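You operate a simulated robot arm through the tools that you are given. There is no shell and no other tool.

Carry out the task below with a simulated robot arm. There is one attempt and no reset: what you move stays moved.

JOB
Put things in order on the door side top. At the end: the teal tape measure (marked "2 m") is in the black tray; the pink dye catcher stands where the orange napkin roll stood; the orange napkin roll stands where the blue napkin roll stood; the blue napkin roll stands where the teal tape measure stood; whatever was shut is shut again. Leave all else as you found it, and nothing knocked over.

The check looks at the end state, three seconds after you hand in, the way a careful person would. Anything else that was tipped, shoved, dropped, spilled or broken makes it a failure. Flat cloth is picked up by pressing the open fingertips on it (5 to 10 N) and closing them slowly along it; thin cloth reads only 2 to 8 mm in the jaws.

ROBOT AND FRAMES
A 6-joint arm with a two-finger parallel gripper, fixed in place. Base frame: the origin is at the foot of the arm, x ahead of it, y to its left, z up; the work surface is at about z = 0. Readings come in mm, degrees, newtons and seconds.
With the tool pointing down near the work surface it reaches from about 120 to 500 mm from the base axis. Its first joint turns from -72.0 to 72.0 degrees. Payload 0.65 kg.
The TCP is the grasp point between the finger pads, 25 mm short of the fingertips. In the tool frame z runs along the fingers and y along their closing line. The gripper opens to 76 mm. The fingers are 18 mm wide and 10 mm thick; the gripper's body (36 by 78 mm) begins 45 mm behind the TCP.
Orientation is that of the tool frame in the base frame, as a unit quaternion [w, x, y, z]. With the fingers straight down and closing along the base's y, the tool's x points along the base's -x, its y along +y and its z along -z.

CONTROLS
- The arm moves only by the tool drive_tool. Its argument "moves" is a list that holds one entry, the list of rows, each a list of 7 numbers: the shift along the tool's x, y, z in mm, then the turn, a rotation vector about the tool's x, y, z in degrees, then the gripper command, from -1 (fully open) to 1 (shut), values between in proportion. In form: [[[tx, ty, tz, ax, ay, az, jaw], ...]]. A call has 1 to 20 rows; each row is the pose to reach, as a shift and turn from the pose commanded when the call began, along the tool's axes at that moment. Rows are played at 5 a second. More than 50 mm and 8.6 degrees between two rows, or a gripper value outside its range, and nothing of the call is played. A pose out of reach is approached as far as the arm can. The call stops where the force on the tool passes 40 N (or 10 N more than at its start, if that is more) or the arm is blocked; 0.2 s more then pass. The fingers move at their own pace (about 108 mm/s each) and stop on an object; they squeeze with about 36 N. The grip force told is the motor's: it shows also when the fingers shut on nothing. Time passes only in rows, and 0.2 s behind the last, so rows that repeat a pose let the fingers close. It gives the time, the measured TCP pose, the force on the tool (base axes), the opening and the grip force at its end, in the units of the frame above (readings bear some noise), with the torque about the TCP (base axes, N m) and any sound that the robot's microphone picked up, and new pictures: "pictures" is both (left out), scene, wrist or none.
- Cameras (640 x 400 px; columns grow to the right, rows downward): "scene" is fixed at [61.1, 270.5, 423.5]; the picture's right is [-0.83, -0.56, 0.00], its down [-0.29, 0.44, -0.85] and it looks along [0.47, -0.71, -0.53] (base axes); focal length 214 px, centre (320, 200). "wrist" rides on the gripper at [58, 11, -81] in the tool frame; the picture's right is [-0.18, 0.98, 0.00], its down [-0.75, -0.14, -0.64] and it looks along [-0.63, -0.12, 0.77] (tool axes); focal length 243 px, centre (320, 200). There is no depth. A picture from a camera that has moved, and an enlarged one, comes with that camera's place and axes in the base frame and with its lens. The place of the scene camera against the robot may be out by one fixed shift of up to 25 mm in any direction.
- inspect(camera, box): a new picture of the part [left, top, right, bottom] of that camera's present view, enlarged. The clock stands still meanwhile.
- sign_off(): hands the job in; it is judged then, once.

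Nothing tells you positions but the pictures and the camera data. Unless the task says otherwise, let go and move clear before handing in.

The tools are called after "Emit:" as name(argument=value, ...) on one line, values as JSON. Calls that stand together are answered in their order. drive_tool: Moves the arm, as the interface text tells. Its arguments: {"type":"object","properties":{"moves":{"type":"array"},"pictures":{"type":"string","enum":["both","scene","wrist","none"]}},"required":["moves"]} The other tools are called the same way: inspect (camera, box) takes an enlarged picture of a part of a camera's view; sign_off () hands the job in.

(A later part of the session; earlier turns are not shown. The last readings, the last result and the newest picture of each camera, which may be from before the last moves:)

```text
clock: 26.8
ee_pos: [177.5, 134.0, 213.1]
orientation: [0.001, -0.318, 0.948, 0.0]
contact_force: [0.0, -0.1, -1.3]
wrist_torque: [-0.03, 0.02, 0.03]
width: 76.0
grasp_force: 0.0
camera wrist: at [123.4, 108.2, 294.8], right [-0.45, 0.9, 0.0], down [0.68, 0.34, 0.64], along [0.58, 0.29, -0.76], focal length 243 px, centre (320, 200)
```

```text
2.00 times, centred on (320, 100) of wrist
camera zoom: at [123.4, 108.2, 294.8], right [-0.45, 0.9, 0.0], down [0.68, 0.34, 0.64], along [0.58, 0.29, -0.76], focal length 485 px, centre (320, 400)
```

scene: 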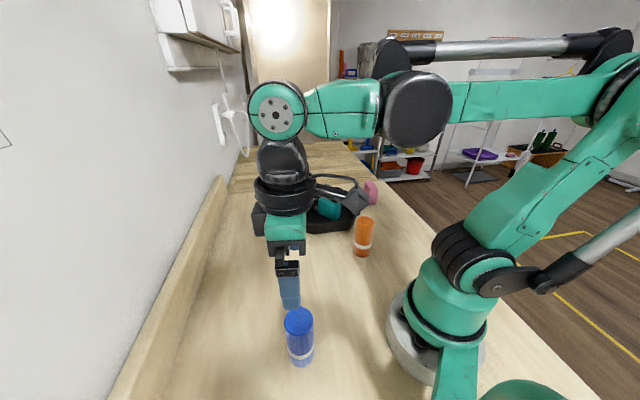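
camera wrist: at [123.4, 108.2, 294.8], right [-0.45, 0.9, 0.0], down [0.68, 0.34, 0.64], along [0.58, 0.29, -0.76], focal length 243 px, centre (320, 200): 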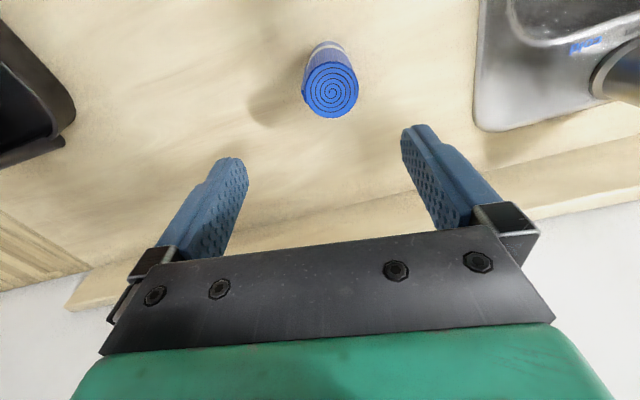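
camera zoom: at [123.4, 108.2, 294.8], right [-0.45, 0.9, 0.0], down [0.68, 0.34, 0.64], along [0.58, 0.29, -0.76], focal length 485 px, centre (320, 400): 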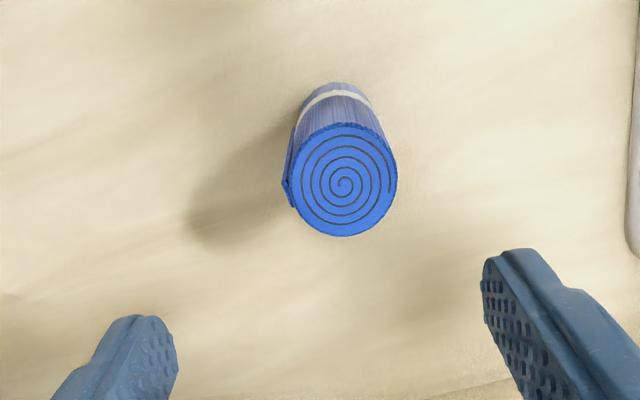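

The blue roll's centre looks to be near (171.5,143.5), about 44 mm wide and roughly 90 mm tall. I'll align over it and drop to just above the top for a final check.

Emit:
drive_tool(moves=[[[0, 5, 15, 0, 0, 0, -1], [-1, 11.2, 32, 0, 0, 0, -1], [-1, 11.2, 50, 0, 0, 0, -1], [-1, 11.2, 68, 0, 0, 0, -1], [-1, 11.2, 78, 0, 0, 0, -1], [-1, 11.2, 78, 0, 0, 0, -1]]])

Emit:
inspect(camera="wrist", box=[160, 0, 480, 200])

Emit:
inspect(camera="scene", box=[220, 260, 380, 380])

```text
clock: 28.2
ee_pos: [169.6, 143.6, 136.3]
orientation: [0.001, -0.318, 0.948, 0.0]
contact_force: [0.0, -0.8, -0.6]
wrist_torque: [-0.01, 0.0, 0.03]
width: 76.3
grasp_force: 0.0
camera wrist: at [116.7, 117.8, 217.2], right [-0.44, 0.9, 0.0], down [0.68, 0.34, 0.64], along [0.58, 0.29, -0.76], focal length 243 px, centre (320, 200)
```

scene: 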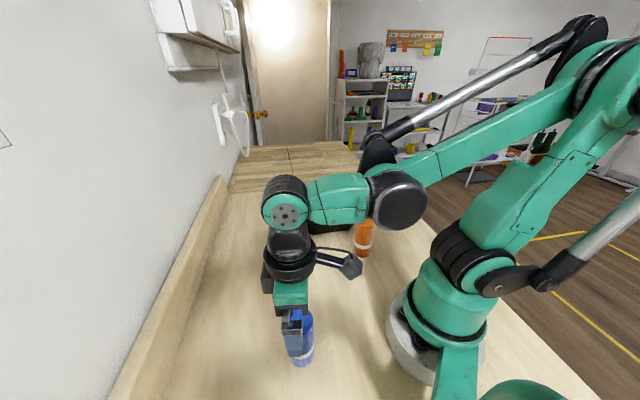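
wrist: 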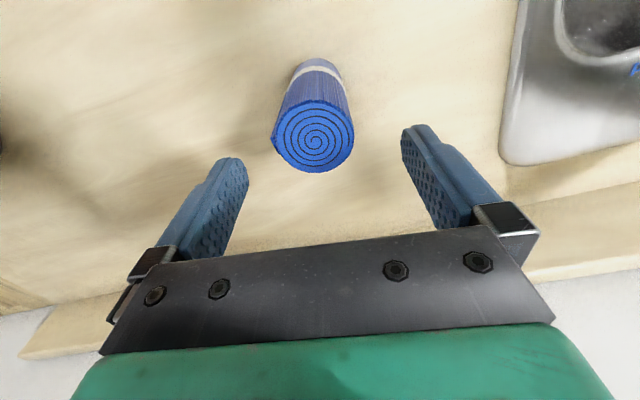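

```text
2.00 times, centred on (320, 100) of wrist
camera zoom: at [116.7, 117.8, 217.2], right [-0.44, 0.9, 0.0], down [0.68, 0.34, 0.64], along [0.58, 0.29, -0.76], focal length 485 px, centre (320, 400)
```

zoom: 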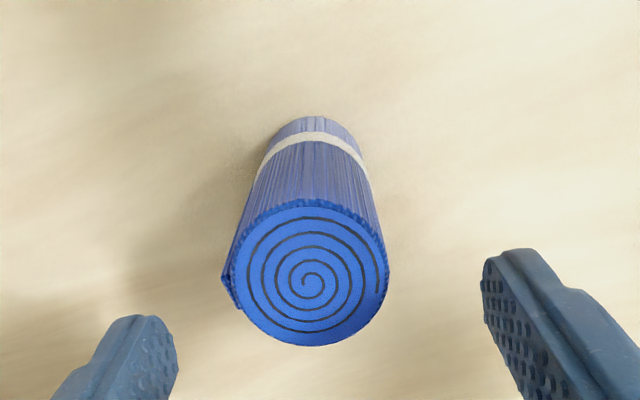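

```text
3.33 times, centred on (300, 320) of scene
camera zoom: at [61.1, 270.5, 423.5], right [-0.83, -0.56, 0.0], down [-0.29, 0.44, -0.85], along [0.47, -0.71, -0.53], focal length 715 px, centre (387, -200)
```

zoom: 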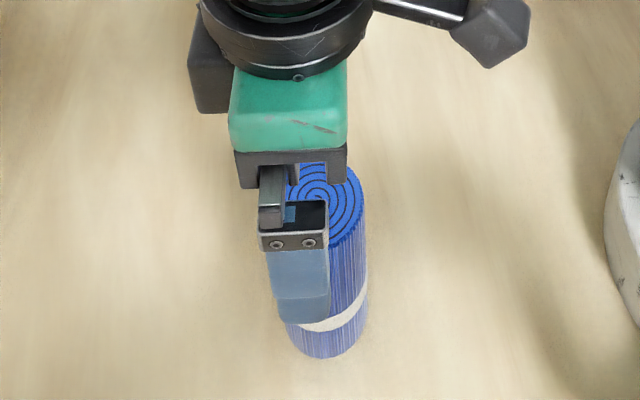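

The blue roll's centre is at about (172,143) and its height about 95 mm. I'll shift 2 mm, go down to z≈58 so the palm stays clear of the top, then close.

Emit:
drive_tool(moves=[[[-1.3, -2.2, 0, 0, 0, 0, -1], [-1.3, -2.2, 15, 0, 0, 0, -1], [-1.3, -2.2, 30, 0, 0, 0, -1], [-1.3, -2.2, 45, 0, 0, 0, -1], [-1.3, -2.2, 60, 0, 0, 0, -1], [-1.3, -2.2, 72, 0, 0, 0, -1], [-1.3, -2.2, 78, 0, 0, 0, -1], [-1.3, -2.2, 78, 0, 0, 0, -1]]])

Emit:
inspect(camera="wrist", box=[160, 50, 480, 250])

```text
clock: 30.0
ee_pos: [171.1, 143.6, 58.6]
orientation: [0.001, -0.317, 0.948, 0.0]
contact_force: [-0.9, -0.1, -0.3]
wrist_torque: [0.02, -0.01, -0.01]
width: 76.1
grasp_force: 0.1
camera wrist: at [118.2, 116.5, 139.2], right [-0.44, 0.9, 0.0], down [0.68, 0.34, 0.64], along [0.58, 0.29, -0.76], focal length 243 px, centre (320, 200)
```

scene: 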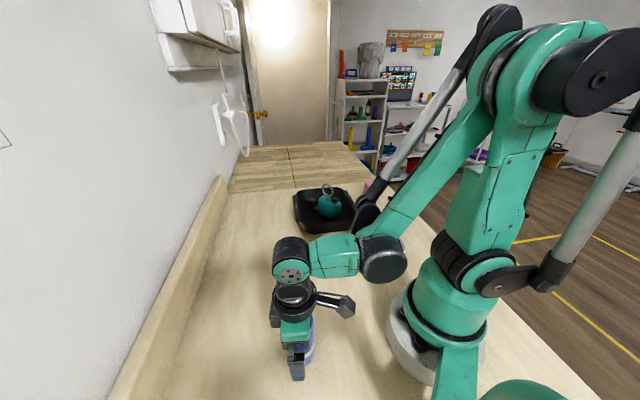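
wrist: 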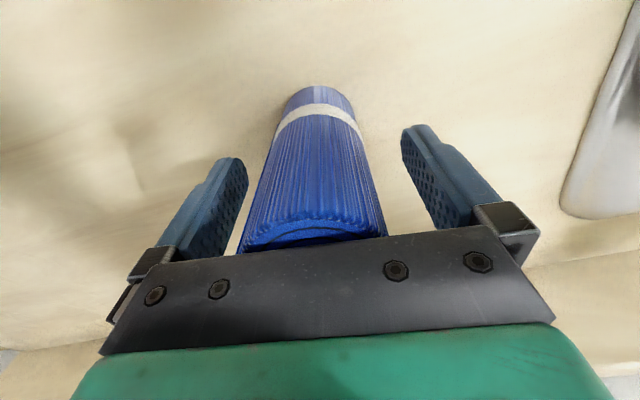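

```text
2.00 times, centred on (320, 150) of wrist
camera zoom: at [118.2, 116.5, 139.2], right [-0.44, 0.9, 0.0], down [0.68, 0.34, 0.64], along [0.58, 0.29, -0.76], focal length 485 px, centre (320, 300)
```

zoom: 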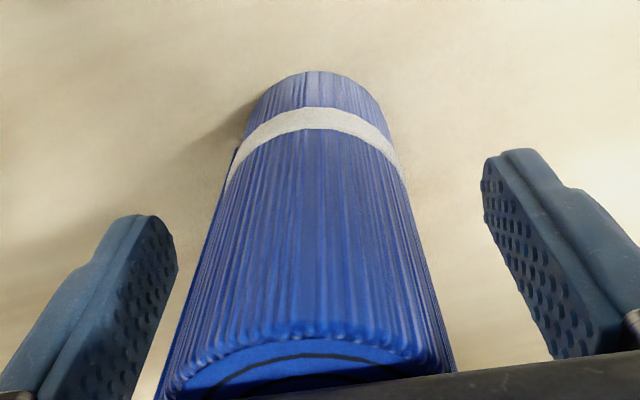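

The roll is centred between the fingers. I'll close on it.

Emit:
drive_tool(moves=[[[0, 0, 0, 0, 0, 0, -0.4], [0, 0, 0, 0, 0, 0, 0], [0, 0, 0, 0, 0, 0, 0.4], [0, 0, 0, 0, 0, 0, 1], [0, 0, 0, 0, 0, 0, 1]]])

Emit:
inspect(camera="wrist", box=[160, 50, 480, 250])

```text
clock: 31.2
ee_pos: [171.4, 142.6, 58.8]
orientation: [0.001, -0.318, 0.948, 0.0]
contact_force: [0.4, -0.4, 0.0]
wrist_torque: [0.03, -0.03, -0.04]
width: 40.6
grasp_force: 36.3
camera wrist: at [118.2, 116.5, 139.3], right [-0.44, 0.9, 0.0], down [0.68, 0.34, 0.64], along [0.58, 0.29, -0.76], focal length 243 px, centre (320, 200)
```

scene: 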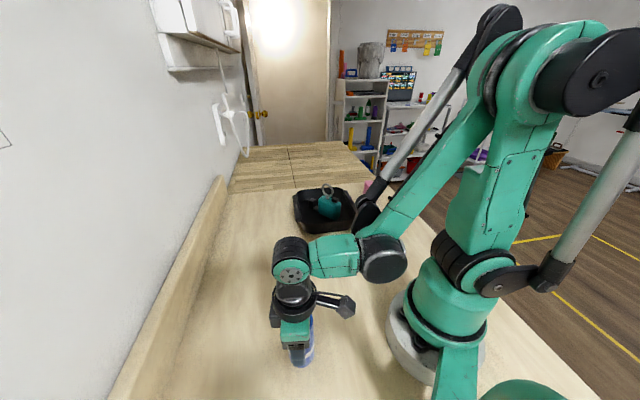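
wrist: 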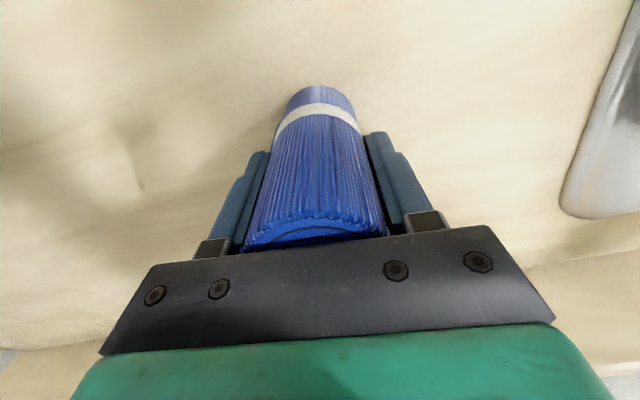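

```text
2.00 times, centred on (320, 150) of wrist
camera zoom: at [118.2, 116.5, 139.3], right [-0.44, 0.9, 0.0], down [0.68, 0.34, 0.64], along [0.58, 0.29, -0.76], focal length 485 px, centre (320, 300)
```

zoom: 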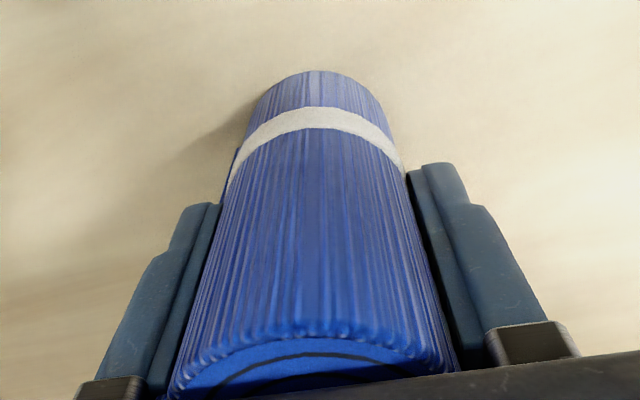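

Blue is held at 40.6 mm opening, and its home spot is about (172,142.5). I'll lift it well clear and swing it over to the tape's old place at about (146,-257).

Emit:
drive_tool(moves=[[[0, 0, -8, 0, 0, 0, 1], [0, 0, -25, 0, 0, 0, 1], [0, 0, -50, 0, 0, 0, 1], [0, 0, -80, 0, 0, 0, 1], [0, 0, -110, 0, 0, 0, 1], [0, 0, -141, 0, 0, 0, 1], [6, -30.6, -141, 0, 0, 6.9, 1], [16.1, -60.6, -141, 0, 0, 13.9, 1], [30.2, -87.5, -141, 0, 0, 20.8, 1], [45.9, -113.3, -141, 0, 0, 27.7, 1], [63.9, -137.2, -141, 0, 0, 34.6, 1], [83.6, -159.9, -141, 0, 0, 41.6, 1], [104.9, -181.5, -141, 0, 0, 48.5, 1], [128.6, -201.2, -141, 0, 0, 55.4, 1], [152.3, -221, -141, 0, 0, 62.4, 1], [176.7, -240, -141, 0, 0, 69.3, 1], [201.2, -259.1, -141, 0, 0, 76.2, 1], [226.5, -277.7, -141, 0, 0, 83.1, 1], [247.9, -292.8, -141, 0, 0, 90.1, 1], [261.4, -303.9, -141, 0, 0, 97, 1]]])

Emit:
inspect(camera="wrist", box=[160, 50, 480, 250])

Emit:
inspect(camera="scene", box=[290, 130, 450, 250])

```text
clock: 35.4
ee_pos: [142.8, -257.7, 197.9]
orientation: [0.001, 0.501, 0.866, 0.001]
contact_force: [0.7, 0.1, -0.9]
wrist_torque: [0.0, 0.02, 0.0]
width: 40.7
grasp_force: 36.1
camera wrist: at [122.9, -201.4, 279.2], right [0.94, 0.33, 0.0], down [0.25, -0.72, 0.64], along [0.21, -0.61, -0.77], focal length 243 px, centre (320, 200)
```

scene: 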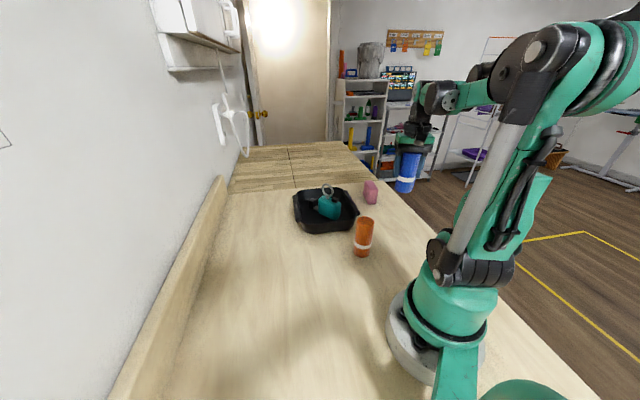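
wrist: 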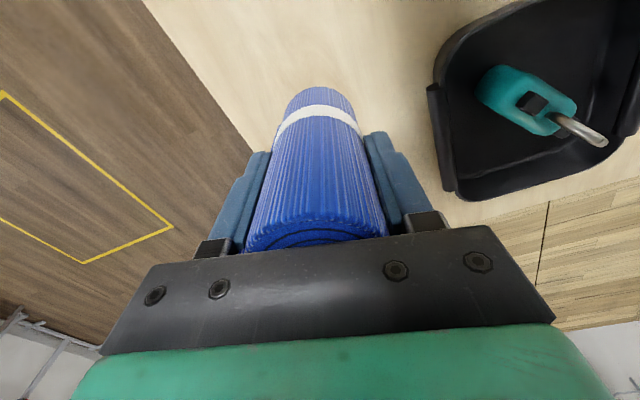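

```text
2.00 times, centred on (320, 150) of wrist
camera zoom: at [122.9, -201.4, 279.2], right [0.94, 0.33, 0.0], down [0.25, -0.72, 0.64], along [0.21, -0.61, -0.77], focal length 485 px, centre (320, 300)
```

zoom: 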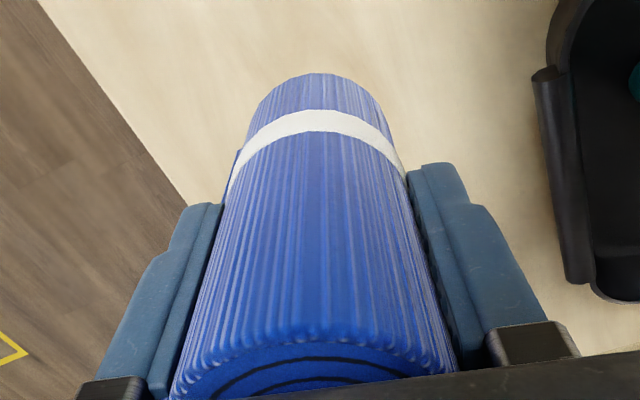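

```text
3.33 times, centred on (370, 190) of scene
camera zoom: at [61.1, 270.5, 423.5], right [-0.83, -0.56, 0.0], down [-0.29, 0.44, -0.85], along [0.47, -0.71, -0.53], focal length 715 px, centre (153, 233)
```

zoom: 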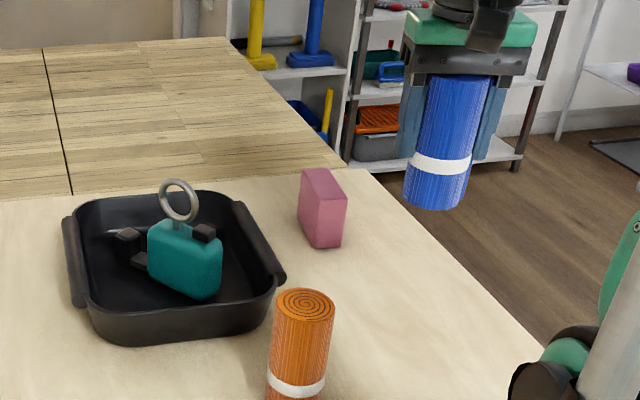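

The table edge is well away from the spot. I'll let the arm settle and lower the blue roll to just above the surface.

Emit:
drive_tool(moves=[[[0, 0, 0, 0, 0, 0, 1], [0, 0, 20, 0, 0, 0, 1], [0, 0, 42, 0, 0, 0, 1], [0, 0, 64, 0, 0, 0, 1], [0, 0, 86, 0, 0, 0, 1], [0, 0, 106, 0, 0, 0, 1], [0, 0, 122, 0, 0, 0, 1], [0, 0, 132, 0, 0, 0, 1], [0, 0, 132, 0, 0, 0, 1]]], pictures="scene")

Emit:
inspect(camera="scene", box=[290, 150, 450, 250])

```text
clock: 37.4
ee_pos: [144.6, -256.0, 67.3]
orientation: [0.001, 0.5, 0.866, 0.0]
contact_force: [0.0, -0.4, -0.9]
wrist_torque: [0.0, 0.03, 0.02]
width: 40.9
grasp_force: 36.0
```

scene: 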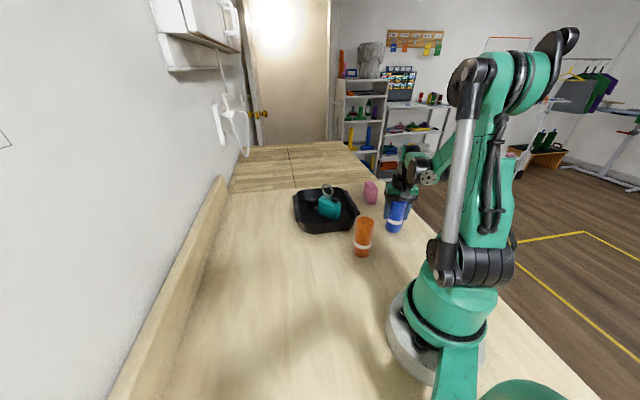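

```text
4.00 times, centred on (370, 200) of scene
camera zoom: at [61.1, 270.5, 423.5], right [-0.83, -0.56, 0.0], down [-0.29, 0.44, -0.85], along [0.47, -0.71, -0.53], focal length 858 px, centre (120, 200)
```

zoom: 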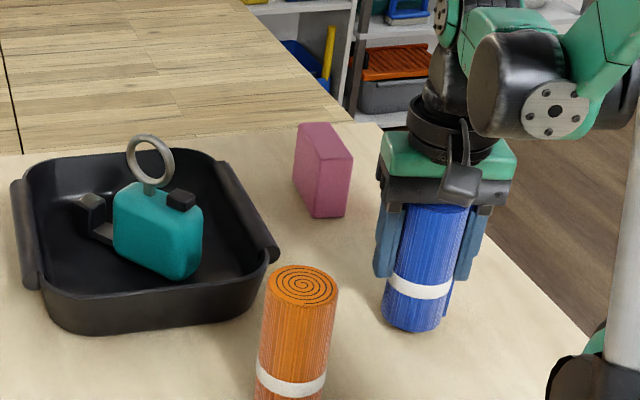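

The roll is about 8 mm above the surface. I'll make a small shift toward (147,-258) and lower to near contact.

Emit:
drive_tool(moves=[[[-2, 1, 2, 0, 0, 0, 1], [-2, 1, 4, 0, 0, 0, 1], [-2, 1, 6, 0, 0, 0, 1], [-2, 1, 6.5, 0, 0, 0, 1], [-2, 1, 6.5, 0, 0, 0, 1]]], pictures="none")

Emit:
drive_tool(moves=[[[0, 0, 0.6, 0, 0, 0, 1], [0, 0, 1.2, 0, 0, 0, 1], [0, 0, 1.2, 0, 0, 0, 1]]], pictures="none")

```text
clock: 38.6
ee_pos: [147.1, -257.8, 61.4]
orientation: [0.0, 0.5, 0.866, 0.0]
contact_force: [0.5, 0.0, -0.1]
wrist_torque: [-0.01, 0.01, -0.03]
width: 40.7
grasp_force: 35.8
```

```text
clock: 39.4
ee_pos: [146.9, -256.9, 59.4]
orientation: [0.001, 0.499, 0.866, 0.001]
contact_force: [0.3, 0.1, -0.8]
wrist_torque: [0.01, 0.01, -0.01]
width: 40.9
grasp_force: 36.5
```

There's no contact yet at z≈59.5, where the grasp was made near 58.7. I'll take another small step down.

Emit:
drive_tool(moves=[[[0, 0, 0.5, 0, 0, 0, 1], [0, 0, 1.0, 0, 0, 0, 1], [0, 0, 1.0, 0, 0, 0, 1]]], pictures="none")

```text
clock: 40.2
ee_pos: [146.5, -259.1, 58.4]
orientation: [0.0, 0.5, 0.866, 0.001]
contact_force: [0.5, -0.7, -1.4]
wrist_torque: [0.01, 0.01, -0.02]
width: 41.0
grasp_force: 35.8
```

Emit:
drive_tool(moves=[[[0, 0, 0.5, 0, 0, 0, 1], [0, 0, 0.8, 0, 0, 0, 1], [0, 0, 0.8, 0, 0, 0, 1]]], pictures="scene")

Emit:
inspect(camera="scene", box=[350, 180, 430, 250])

```text
clock: 41.0
ee_pos: [147.1, -258.5, 58.2]
orientation: [0.001, 0.5, 0.866, 0.0]
contact_force: [-4.3, -0.3, 29.7]
wrist_torque: [-0.12, 0.18, -0.02]
width: 40.7
grasp_force: 35.6
```

scene: 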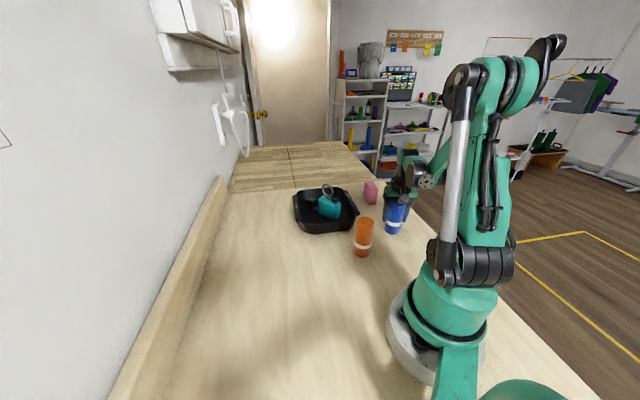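

```text
5.71 times, centred on (390, 215) of scene
camera zoom: at [61.1, 270.6, 423.5], right [-0.83, -0.56, 0.0], down [-0.29, 0.44, -0.85], along [0.47, -0.71, -0.53], focal length 1226 px, centre (-80, 114)
```

zoom: 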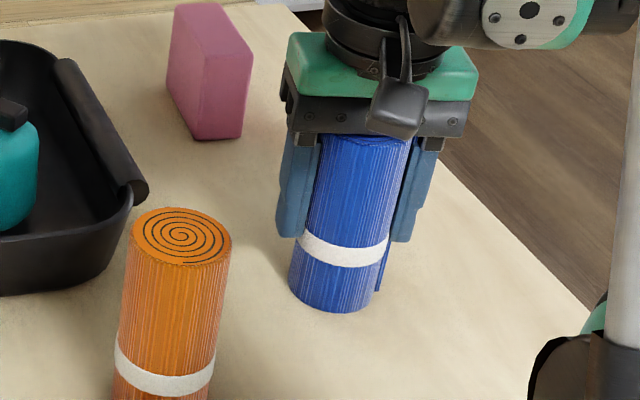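

Contact shows at z≈58. I'll ease off half a millimetre and open the fingers.

Emit:
drive_tool(moves=[[[0, 0, -0.3, 0, 0, 0, 1], [0, 0, -0.6, 0, 0, 0, 1], [0, 0, -0.6, 0, 0, 0, 1]]], pictures="none")

Emit:
drive_tool(moves=[[[0, 0, 0, 0, 0, 0, -0.15], [0, 0, 0, 0, 0, 0, -0.4], [0, 0, 0, 0, 0, 0, -0.7], [0, 0, 0, 0, 0, 0, -1], [0, 0, 0, 0, 0, 0, -1]]])

Emit:
inspect(camera="scene", box=[350, 180, 430, 250])

Emit:
inspect(camera="wrist", box=[160, 50, 480, 250])

```text
clock: 41.8
ee_pos: [147.5, -258.0, 57.2]
orientation: [0.001, 0.501, 0.866, 0.001]
contact_force: [-1.3, -2.0, 6.0]
wrist_torque: [-0.21, 0.13, -0.04]
width: 40.9
grasp_force: 36.0
```

```text
clock: 43.0
ee_pos: [147.7, -258.6, 57.1]
orientation: [0.001, 0.5, 0.866, 0.001]
contact_force: [0.0, 0.2, 0.3]
wrist_torque: [-0.01, -0.01, -0.01]
width: 75.9
grasp_force: 0.0
camera wrist: at [127.6, -202.2, 138.8], right [0.94, 0.33, 0.0], down [0.25, -0.72, 0.64], along [0.22, -0.61, -0.77], focal length 243 px, centre (320, 200)
```

scene: 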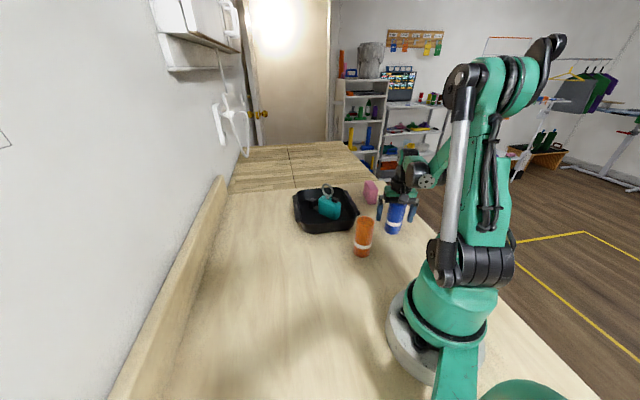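
wrist: 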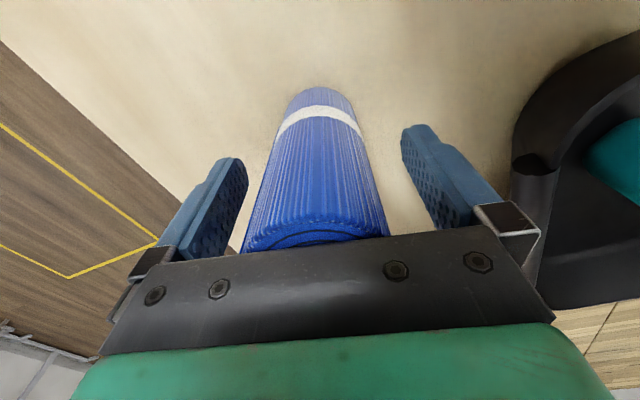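

```text
5.71 times, centred on (390, 215) of scene
camera zoom: at [61.1, 270.5, 423.5], right [-0.83, -0.56, 0.0], down [-0.29, 0.44, -0.85], along [0.47, -0.71, -0.53], focal length 1226 px, centre (-80, 114)
```

zoom: 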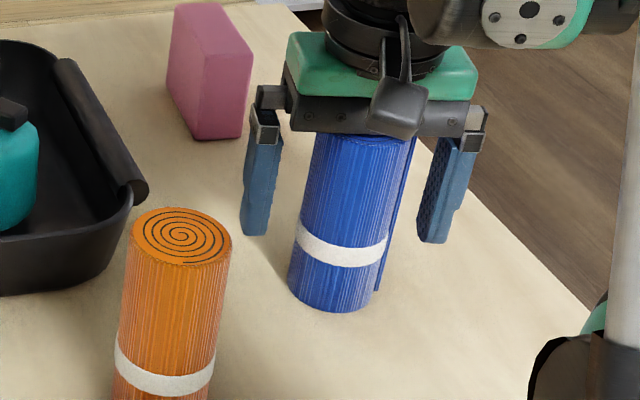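

```text
2.00 times, centred on (320, 150) of wrist
camera zoom: at [127.6, -202.2, 138.8], right [0.94, 0.33, 0.0], down [0.25, -0.72, 0.64], along [0.22, -0.61, -0.77], focal length 485 px, centre (320, 300)
```

zoom: 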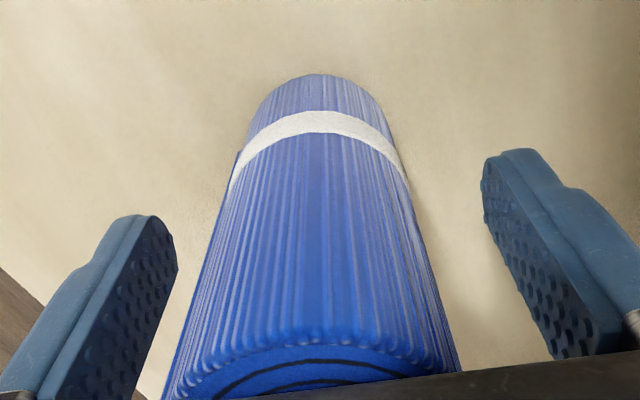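

The blue roll stands on its own at the tape's old place. I'll lift straight clear and go above the orange roll.

Emit:
drive_tool(moves=[[[0, 0, -12, 0, 0, 0, -1], [0, 0, -30, 0, 0, 0, -1], [0, 0, -55, 0, 0, 0, -1], [0, 0, -80, 0, 0, 0, -1], [0, 0, -110, 0, 0, 0, -1], [0, 0, -143, 0, 0, 0, -1], [13, 14, -143, 0, 0, -4, -1], [27, 28, -143, 0, 0, -8, -1], [40, 42, -143, 0, 0, -12, -1], [54, 56, -143, 0, 0, -16, -1], [67, 70, -143, 0, 0, -20, -1], [80, 84, -143, 0, 0, -23, -1], [93.6, 97.9, -143, 0, 0, -25, -1], [93.6, 97.9, -125, 0, 0, -25, -1], [93.6, 97.9, -100, 0, 0, -25, -1], [93.6, 97.9, -80, 0, 0, -25, -1], [93.6, 97.9, -80, 0, 0, -25, -1]]])

Emit:
inspect(camera="wrist", box=[160, 0, 480, 200])

Emit:
inspect(camera="scene", box=[290, 150, 450, 250])

```text
clock: 46.6
ee_pos: [185.3, -127.9, 137.0]
orientation: [0.001, 0.3, 0.954, 0.001]
contact_force: [-0.6, -1.0, 0.5]
wrist_torque: [-0.02, -0.02, 0.0]
width: 76.4
grasp_force: 0.0
camera wrist: at [143.9, -85.2, 218.9], right [0.71, 0.7, 0.0], down [0.53, -0.55, 0.64], along [0.45, -0.46, -0.77], focal length 243 px, centre (320, 200)
```

scene: 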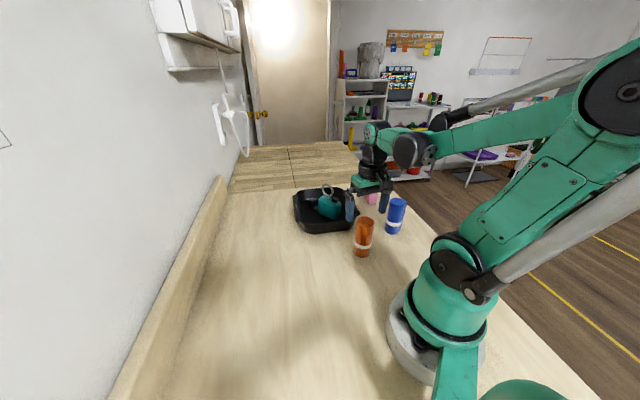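
wrist: 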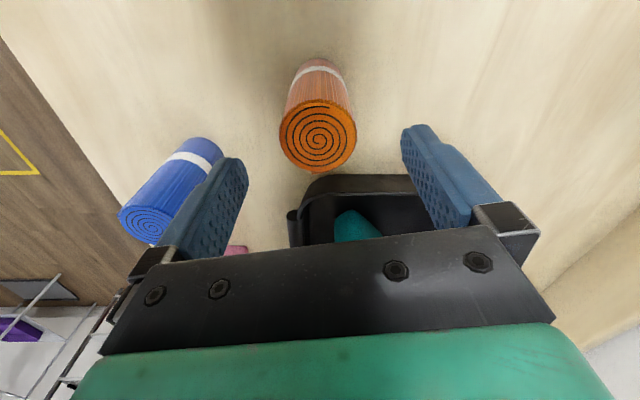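

```text
2.00 times, centred on (320, 100) of wrist
camera zoom: at [143.9, -85.2, 218.9], right [0.71, 0.7, 0.0], down [0.53, -0.55, 0.64], along [0.45, -0.46, -0.77], focal length 485 px, centre (320, 400)
```

zoom: 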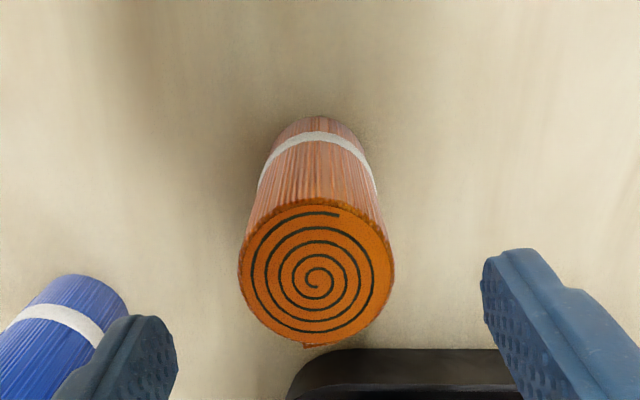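

```text
4.00 times, centred on (370, 200) of scene
camera zoom: at [61.1, 270.5, 423.5], right [-0.83, -0.56, 0.0], down [-0.29, 0.44, -0.85], along [0.47, -0.71, -0.53], focal length 858 px, centre (120, 200)
```

zoom: 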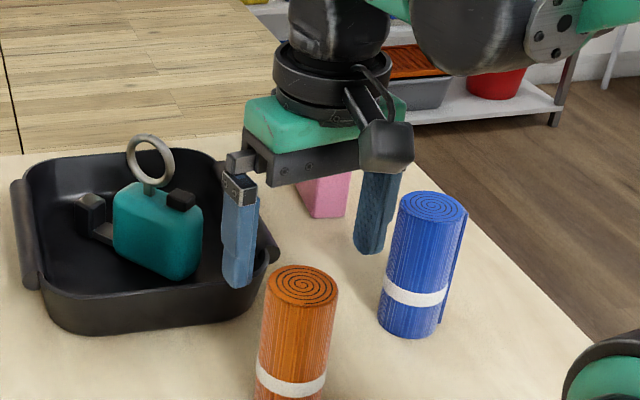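

The orange roll is at about (185.2,-129), directly under the gripper, and the blue roll stands undisturbed. I'll go down to z≈58.5 and then close.

Emit:
drive_tool(moves=[[[-0.6, -1, 15, 0, 0, 0, -1], [-0.6, -1, 30, 0, 0, 0, -1], [-0.6, -1, 45, 0, 0, 0, -1], [-0.6, -1, 60, 0, 0, 0, -1], [-0.6, -1, 72, 0, 0, 0, -1], [-0.6, -1, 78, 0, 0, 0, -1], [-0.6, -1, 78, 0, 0, 0, -1]]])

Emit:
inspect(camera="wrist", box=[160, 50, 480, 250])

```text
clock: 48.2
ee_pos: [186.2, -129.0, 61.0]
orientation: [0.001, 0.301, 0.954, 0.0]
contact_force: [-0.5, 0.8, 0.0]
wrist_torque: [-0.03, -0.02, 0.0]
width: 76.3
grasp_force: 0.0
camera wrist: at [144.8, -87.5, 141.1], right [0.71, 0.7, 0.0], down [0.53, -0.55, 0.64], along [0.45, -0.46, -0.77], focal length 243 px, centre (320, 200)
```

scene: 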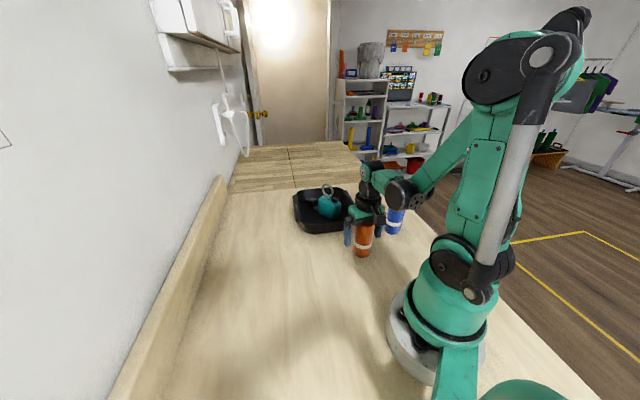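
wrist: 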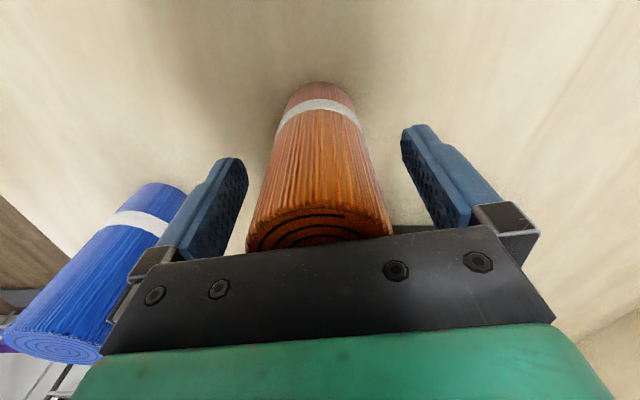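

```text
2.00 times, centred on (320, 150) of wrist
camera zoom: at [144.8, -87.5, 141.1], right [0.71, 0.7, 0.0], down [0.53, -0.55, 0.64], along [0.45, -0.46, -0.77], focal length 485 px, centre (320, 300)
```

zoom: 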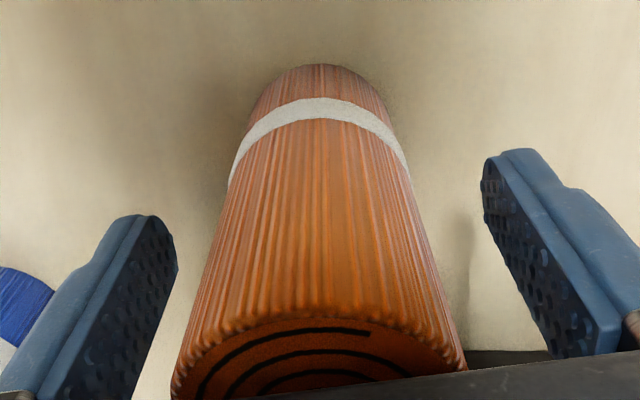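

The orange roll is centred between the fingers, so I'll close on it.

Emit:
drive_tool(moves=[[[0, 0, 0, 0, 0, 0, -0.4], [0, 0, 0, 0, 0, 0, 0], [0, 0, 0, 0, 0, 0, 0.4], [0, 0, 0, 0, 0, 0, 1], [0, 0, 0, 0, 0, 0, 1], [0, 0, 0, 0, 0, 0, 1]]], pictures="wrist")

```text
clock: 49.6
ee_pos: [186.5, -130.8, 60.6]
orientation: [0.001, 0.301, 0.954, 0.0]
contact_force: [0.3, -0.9, -0.5]
wrist_torque: [-0.03, 0.03, 0.02]
width: 40.9
grasp_force: 36.5
camera wrist: at [144.7, -87.5, 141.2], right [0.71, 0.7, 0.0], down [0.53, -0.55, 0.64], along [0.45, -0.46, -0.77], focal length 243 px, centre (320, 200)
```

wrist: 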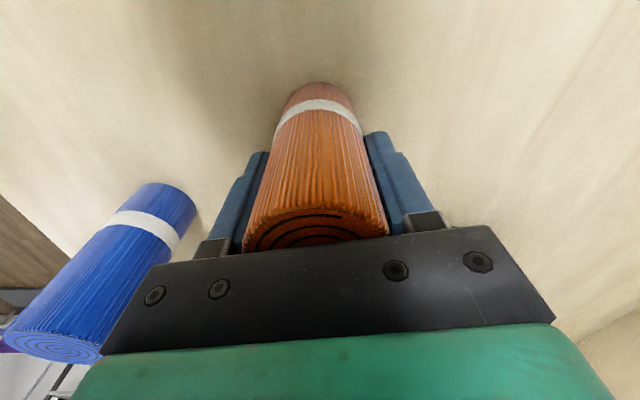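

Orange is held at 40.9 mm, and its home spot is about (186,-129.5). I'll lift it and swing to the blue roll's old place at (172,142.5).

Emit:
drive_tool(moves=[[[0, 0, -8, 0, 0, 0, 1], [0, 0, -25, 0, 0, 0, 1], [0, 0, -50, 0, 0, 0, 1], [0, 0, -80, 0, 0, 0, 1], [0, 0, -110, 0, 0, 0, 1], [0, 0, -135, 0, 0, 0, 1], [12.9, 16.5, -135, 0, 0, -5.5, 1], [25.7, 33.1, -135, 0, 0, -11.1, 1], [38.6, 49.6, -135, 0, 0, -16.6, 1], [51.5, 66.2, -135, 0, 0, -22.2, 1], [64.3, 82.7, -135, 0, 0, -27.7, 1], [77.2, 99.2, -135, 0, 0, -33.2, 1], [90.1, 115.8, -135, 0, 0, -38.8, 1], [103, 132.3, -135, 0, 0, -44.3, 1], [115.8, 148.8, -135, 0, 0, -49.8, 1], [128.7, 165.4, -135, 0, 0, -55.4, 1], [141.6, 181.9, -135, 0, 0, -60.9, 1], [154.4, 198.5, -135, 0, 0, -66.5, 1], [167.3, 215, -135, 0, 0, -72, 1], [167.3, 215, -135, 0, 0, -72, 1]]])

```text
clock: 53.8
ee_pos: [170.6, 141.2, 196.0]
orientation: [0.001, -0.318, 0.948, 0.0]
contact_force: [0.4, 0.5, -1.5]
wrist_torque: [0.01, 0.02, 0.04]
width: 41.1
grasp_force: 35.9
camera wrist: at [117.5, 116.1, 276.5], right [-0.45, 0.9, 0.0], down [0.68, 0.34, 0.64], along [0.58, 0.29, -0.76], focal length 243 px, centre (320, 200)
```

scene: 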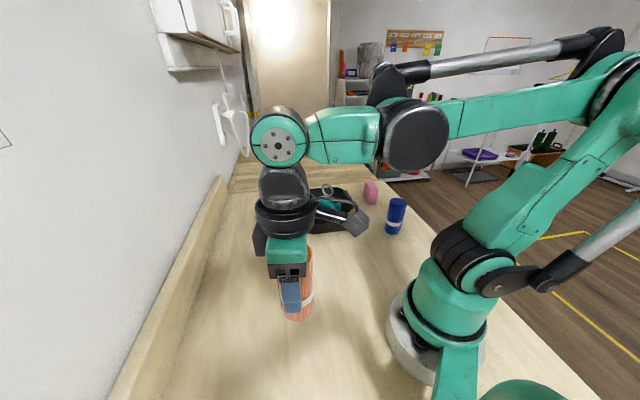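
wrist: 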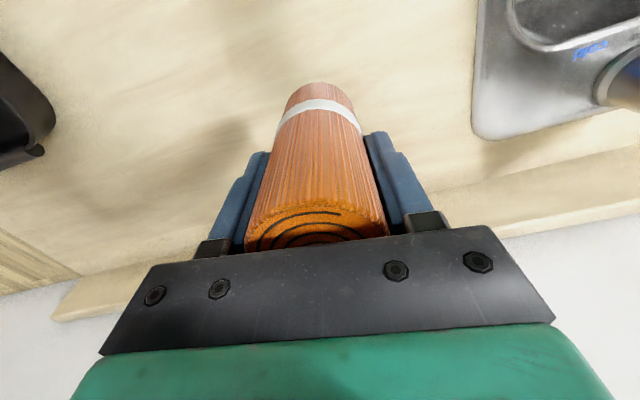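

Orange is above blue's old spot, within a couple of mm. I'll lower it to just above the surface.

Emit:
drive_tool(moves=[[[-1, -0.7, 20, 0, 0, 0, 1], [-1, -0.7, 42, 0, 0, 0, 1], [-1, -0.7, 64, 0, 0, 0, 1], [-1, -0.7, 86, 0, 0, 0, 1], [-1, -0.7, 106, 0, 0, 0, 1], [-1, -0.7, 120, 0, 0, 0, 1], [-1, -0.7, 130, 0, 0, 0, 1], [-1, -0.7, 130, 0, 0, 0, 1]]], pictures="scene")

Emit:
inspect(camera="scene", box=[220, 260, 380, 380])

```text
clock: 55.6
ee_pos: [174.1, 143.0, 65.8]
orientation: [0.001, -0.318, 0.948, 0.0]
contact_force: [0.6, -0.6, 0.2]
wrist_torque: [-0.01, -0.01, -0.01]
width: 40.9
grasp_force: 36.6
```

scene: 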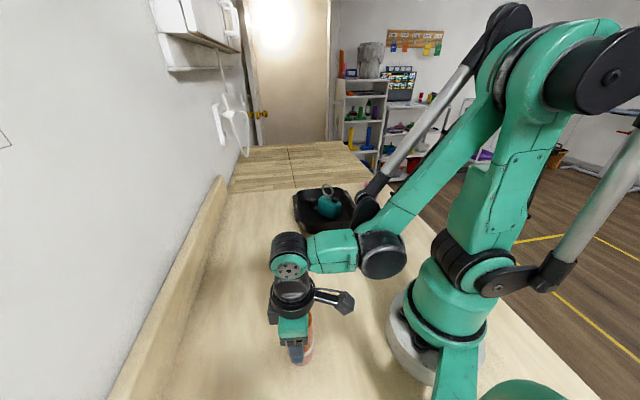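

```text
3.33 times, centred on (300, 320) of scene
camera zoom: at [61.1, 270.5, 423.5], right [-0.83, -0.56, 0.0], down [-0.29, 0.44, -0.85], along [0.47, -0.71, -0.53], focal length 715 px, centre (387, -200)
```

zoom: 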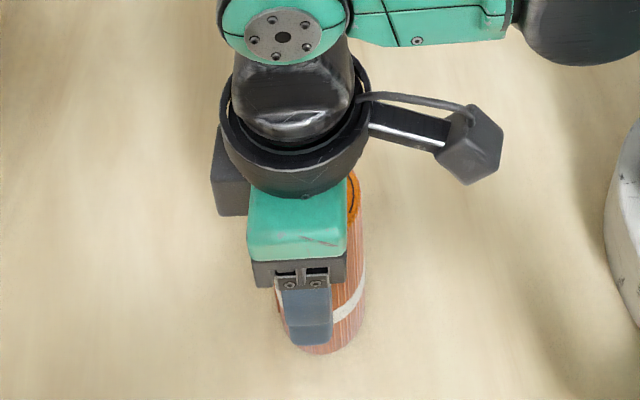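

The roll is about 5 mm above the surface. I'll lower it slowly to contact.

Emit:
drive_tool(moves=[[[0, 0, 2, 0, 0, 0, 1], [0, 0, 4, 0, 0, 0, 1], [0, 0, 4.5, 0, 0, 0, 1], [0, 0, 4.5, 0, 0, 0, 1]]], pictures="none")

Emit:
drive_tool(moves=[[[0, 0, 0.4, 0, 0, 0, 1], [0, 0, 0.7, 0, 0, 0, 1], [0, 0, 0.7, 0, 0, 0, 1]]], pictures="none")

```text
clock: 56.6
ee_pos: [173.0, 142.8, 60.2]
orientation: [0.001, -0.317, 0.948, 0.0]
contact_force: [2.0, -0.4, 1.7]
wrist_torque: [-0.03, -0.04, 0.03]
width: 41.2
grasp_force: 36.1
```

```text
clock: 57.4
ee_pos: [172.0, 144.2, 60.0]
orientation: [0.0, -0.318, 0.948, 0.001]
contact_force: [0.0, 1.2, 2.2]
wrist_torque: [0.02, -0.03, -0.03]
width: 41.0
grasp_force: 36.1
```

The force reads about +2 N, so it is starting to touch. I'll make one more small step to confirm.

Emit:
drive_tool(moves=[[[0, 0, 0.3, 0, 0, 0, 1], [0, 0, 0.5, 0, 0, 0, 1], [0, 0, 0.5, 0, 0, 0, 1]]], pictures="wrist")

```text
clock: 58.2
ee_pos: [172.7, 142.1, 59.4]
orientation: [0.001, -0.317, 0.948, 0.0]
contact_force: [-1.1, 2.1, 5.1]
wrist_torque: [0.09, 0.14, -0.04]
width: 40.8
grasp_force: 36.2
camera wrist: at [119.5, 116.1, 140.1], right [-0.44, 0.9, 0.0], down [0.68, 0.34, 0.64], along [0.58, 0.29, -0.76], focal length 243 px, centre (320, 200)
```

wrist: 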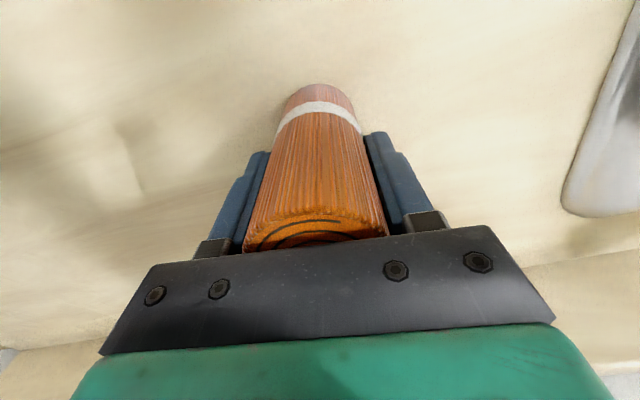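

The orange roll is resting on the surface (5 N). I'll open the fingers now.

Emit:
drive_tool(moves=[[[0, 0, 0, 0, 0, 0, -0.15], [0, 0, 0, 0, 0, 0, -0.4], [0, 0, 0, 0, 0, 0, -0.7], [0, 0, 0, 0, 0, 0, -1], [0, 0, 0, 0, 0, 0, -1]]])

Emit:
inspect(camera="wrist", box=[160, 50, 480, 250])

```text
clock: 59.4
ee_pos: [172.3, 141.8, 57.7]
orientation: [0.001, -0.317, 0.948, 0.001]
contact_force: [1.3, 0.6, 0.7]
wrist_torque: [-0.01, 0.01, 0.02]
width: 76.1
grasp_force: 0.0
camera wrist: at [119.5, 116.2, 140.1], right [-0.44, 0.9, 0.0], down [0.68, 0.34, 0.64], along [0.58, 0.29, -0.76], focal length 243 px, centre (320, 200)
```

scene: 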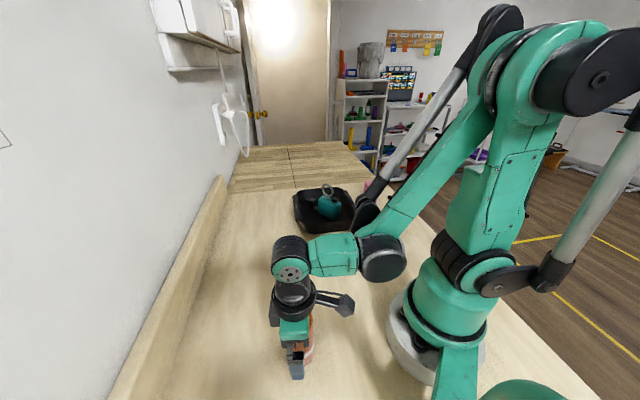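
wrist: 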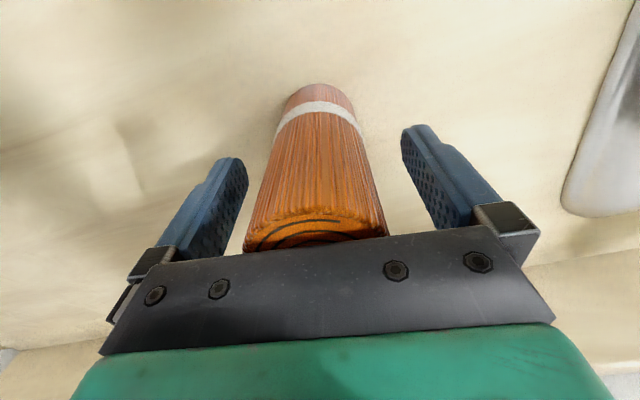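

```text
2.00 times, centred on (320, 150) of wrist
camera zoom: at [119.5, 116.2, 140.1], right [-0.44, 0.9, 0.0], down [0.68, 0.34, 0.64], along [0.58, 0.29, -0.76], focal length 485 px, centre (320, 300)
```

zoom: 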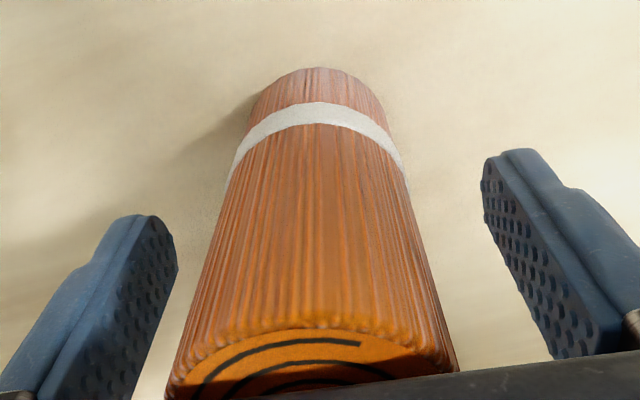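

The orange roll stands on blue's old spot. I'll lift straight up and swing over toward the pink block for a good look at it.

Emit:
drive_tool(moves=[[[0, 0, -12, 0, 0, 0, -1], [0, 0, -30, 0, 0, 0, -1], [0, 0, -55, 0, 0, 0, -1], [0, 0, -85, 0, 0, 0, -1], [0, 0, -115, 0, 0, 0, -1], [0, 0, -147, 0, 0, 0, -1], [5.5, -36.6, -147, 0, 0, 6.6, -1], [16.2, -72.4, -147, 0, 0, 13.2, -1], [31.7, -104.5, -147, 0, 0, 19.8, -1], [51.2, -133.6, -147, 0, 0, 26.4, -1], [72.3, -161.6, -147, 0, 0, 33, -1], [93.4, -189.5, -147, 0, 0, 39.6, -1], [114.5, -217.4, -147, 0, 0, 46.2, -1], [135.6, -245.3, -147, 0, 0, 52.8, -1], [156.7, -273.3, -147, 0, 0, 59.4, -1], [176.2, -302.4, -147, 0, 0, 66, -1], [194.9, -332.2, -147, 0, 0, 72.6, -1], [213.7, -362, -147, 0, 0, 79.2, -1], [229.3, -387.7, -147, 0, 0, 85.8, -1], [242.8, -408.9, -147, 0, 0, 92, -1]]])

Emit:
inspect(camera="wrist", box=[200, 0, 520, 200])

Emit:
inspect(camera="scene", box=[280, 160, 440, 260])

Emit:
inspect(camera="scene", box=[220, 280, 380, 380])

```text
clock: 63.6
ee_pos: [224.5, -331.5, 204.4]
orientation: [0.001, 0.463, 0.886, 0.001]
contact_force: [0.1, -0.9, 1.0]
wrist_torque: [0.0, 0.0, -0.01]
width: 75.7
grasp_force: 0.0
camera wrist: at [199.6, -277.3, 285.0], right [0.91, 0.41, 0.0], down [0.31, -0.7, 0.64], along [0.27, -0.59, -0.77], focal length 243 px, centre (320, 200)
```

scene: 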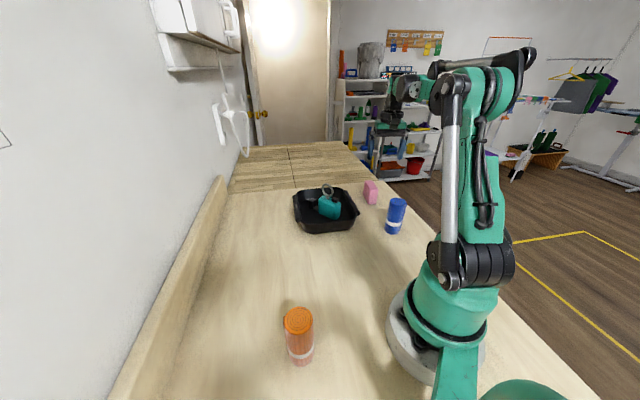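
wrist: 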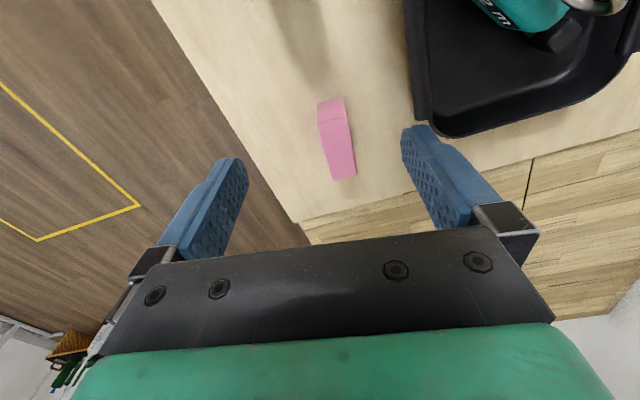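

```text
2.00 times, centred on (360, 100) of wrist
camera zoom: at [199.6, -277.3, 285.0], right [0.91, 0.41, 0.0], down [0.31, -0.7, 0.64], along [0.27, -0.59, -0.77], focal length 485 px, centre (240, 400)
```

zoom: 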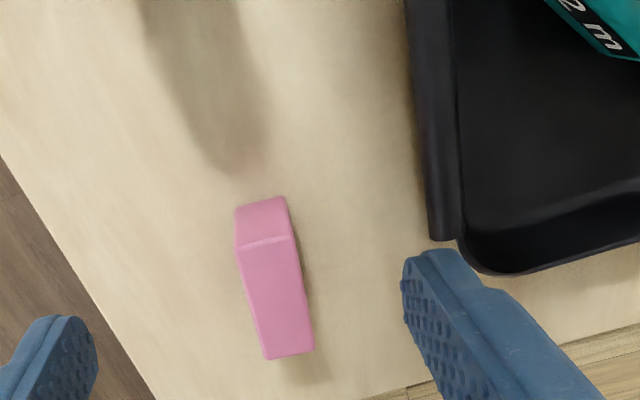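

```text
4.00 times, centred on (360, 210) of scene
camera zoom: at [61.1, 270.5, 423.5], right [-0.83, -0.56, 0.0], down [-0.29, 0.44, -0.85], along [0.47, -0.71, -0.53], focal length 858 px, centre (160, 160)
```

zoom: 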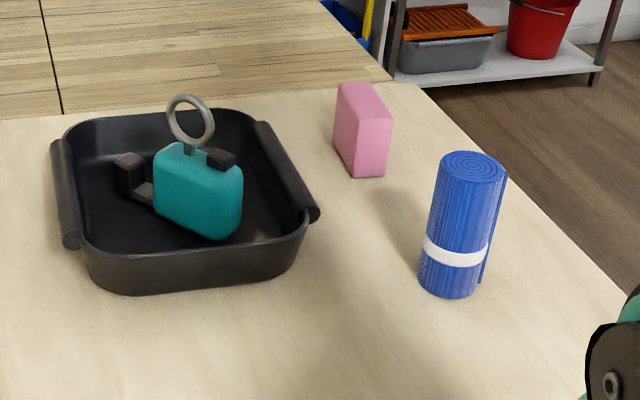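

```text
4.00 times, centred on (300, 330) of scene
camera zoom: at [61.1, 270.5, 423.5], right [-0.83, -0.56, 0.0], down [-0.29, 0.44, -0.85], along [0.47, -0.71, -0.53], focal length 858 px, centre (400, -320)
```

zoom: 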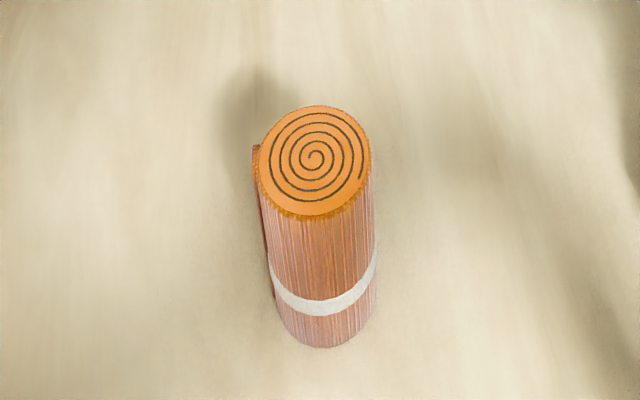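

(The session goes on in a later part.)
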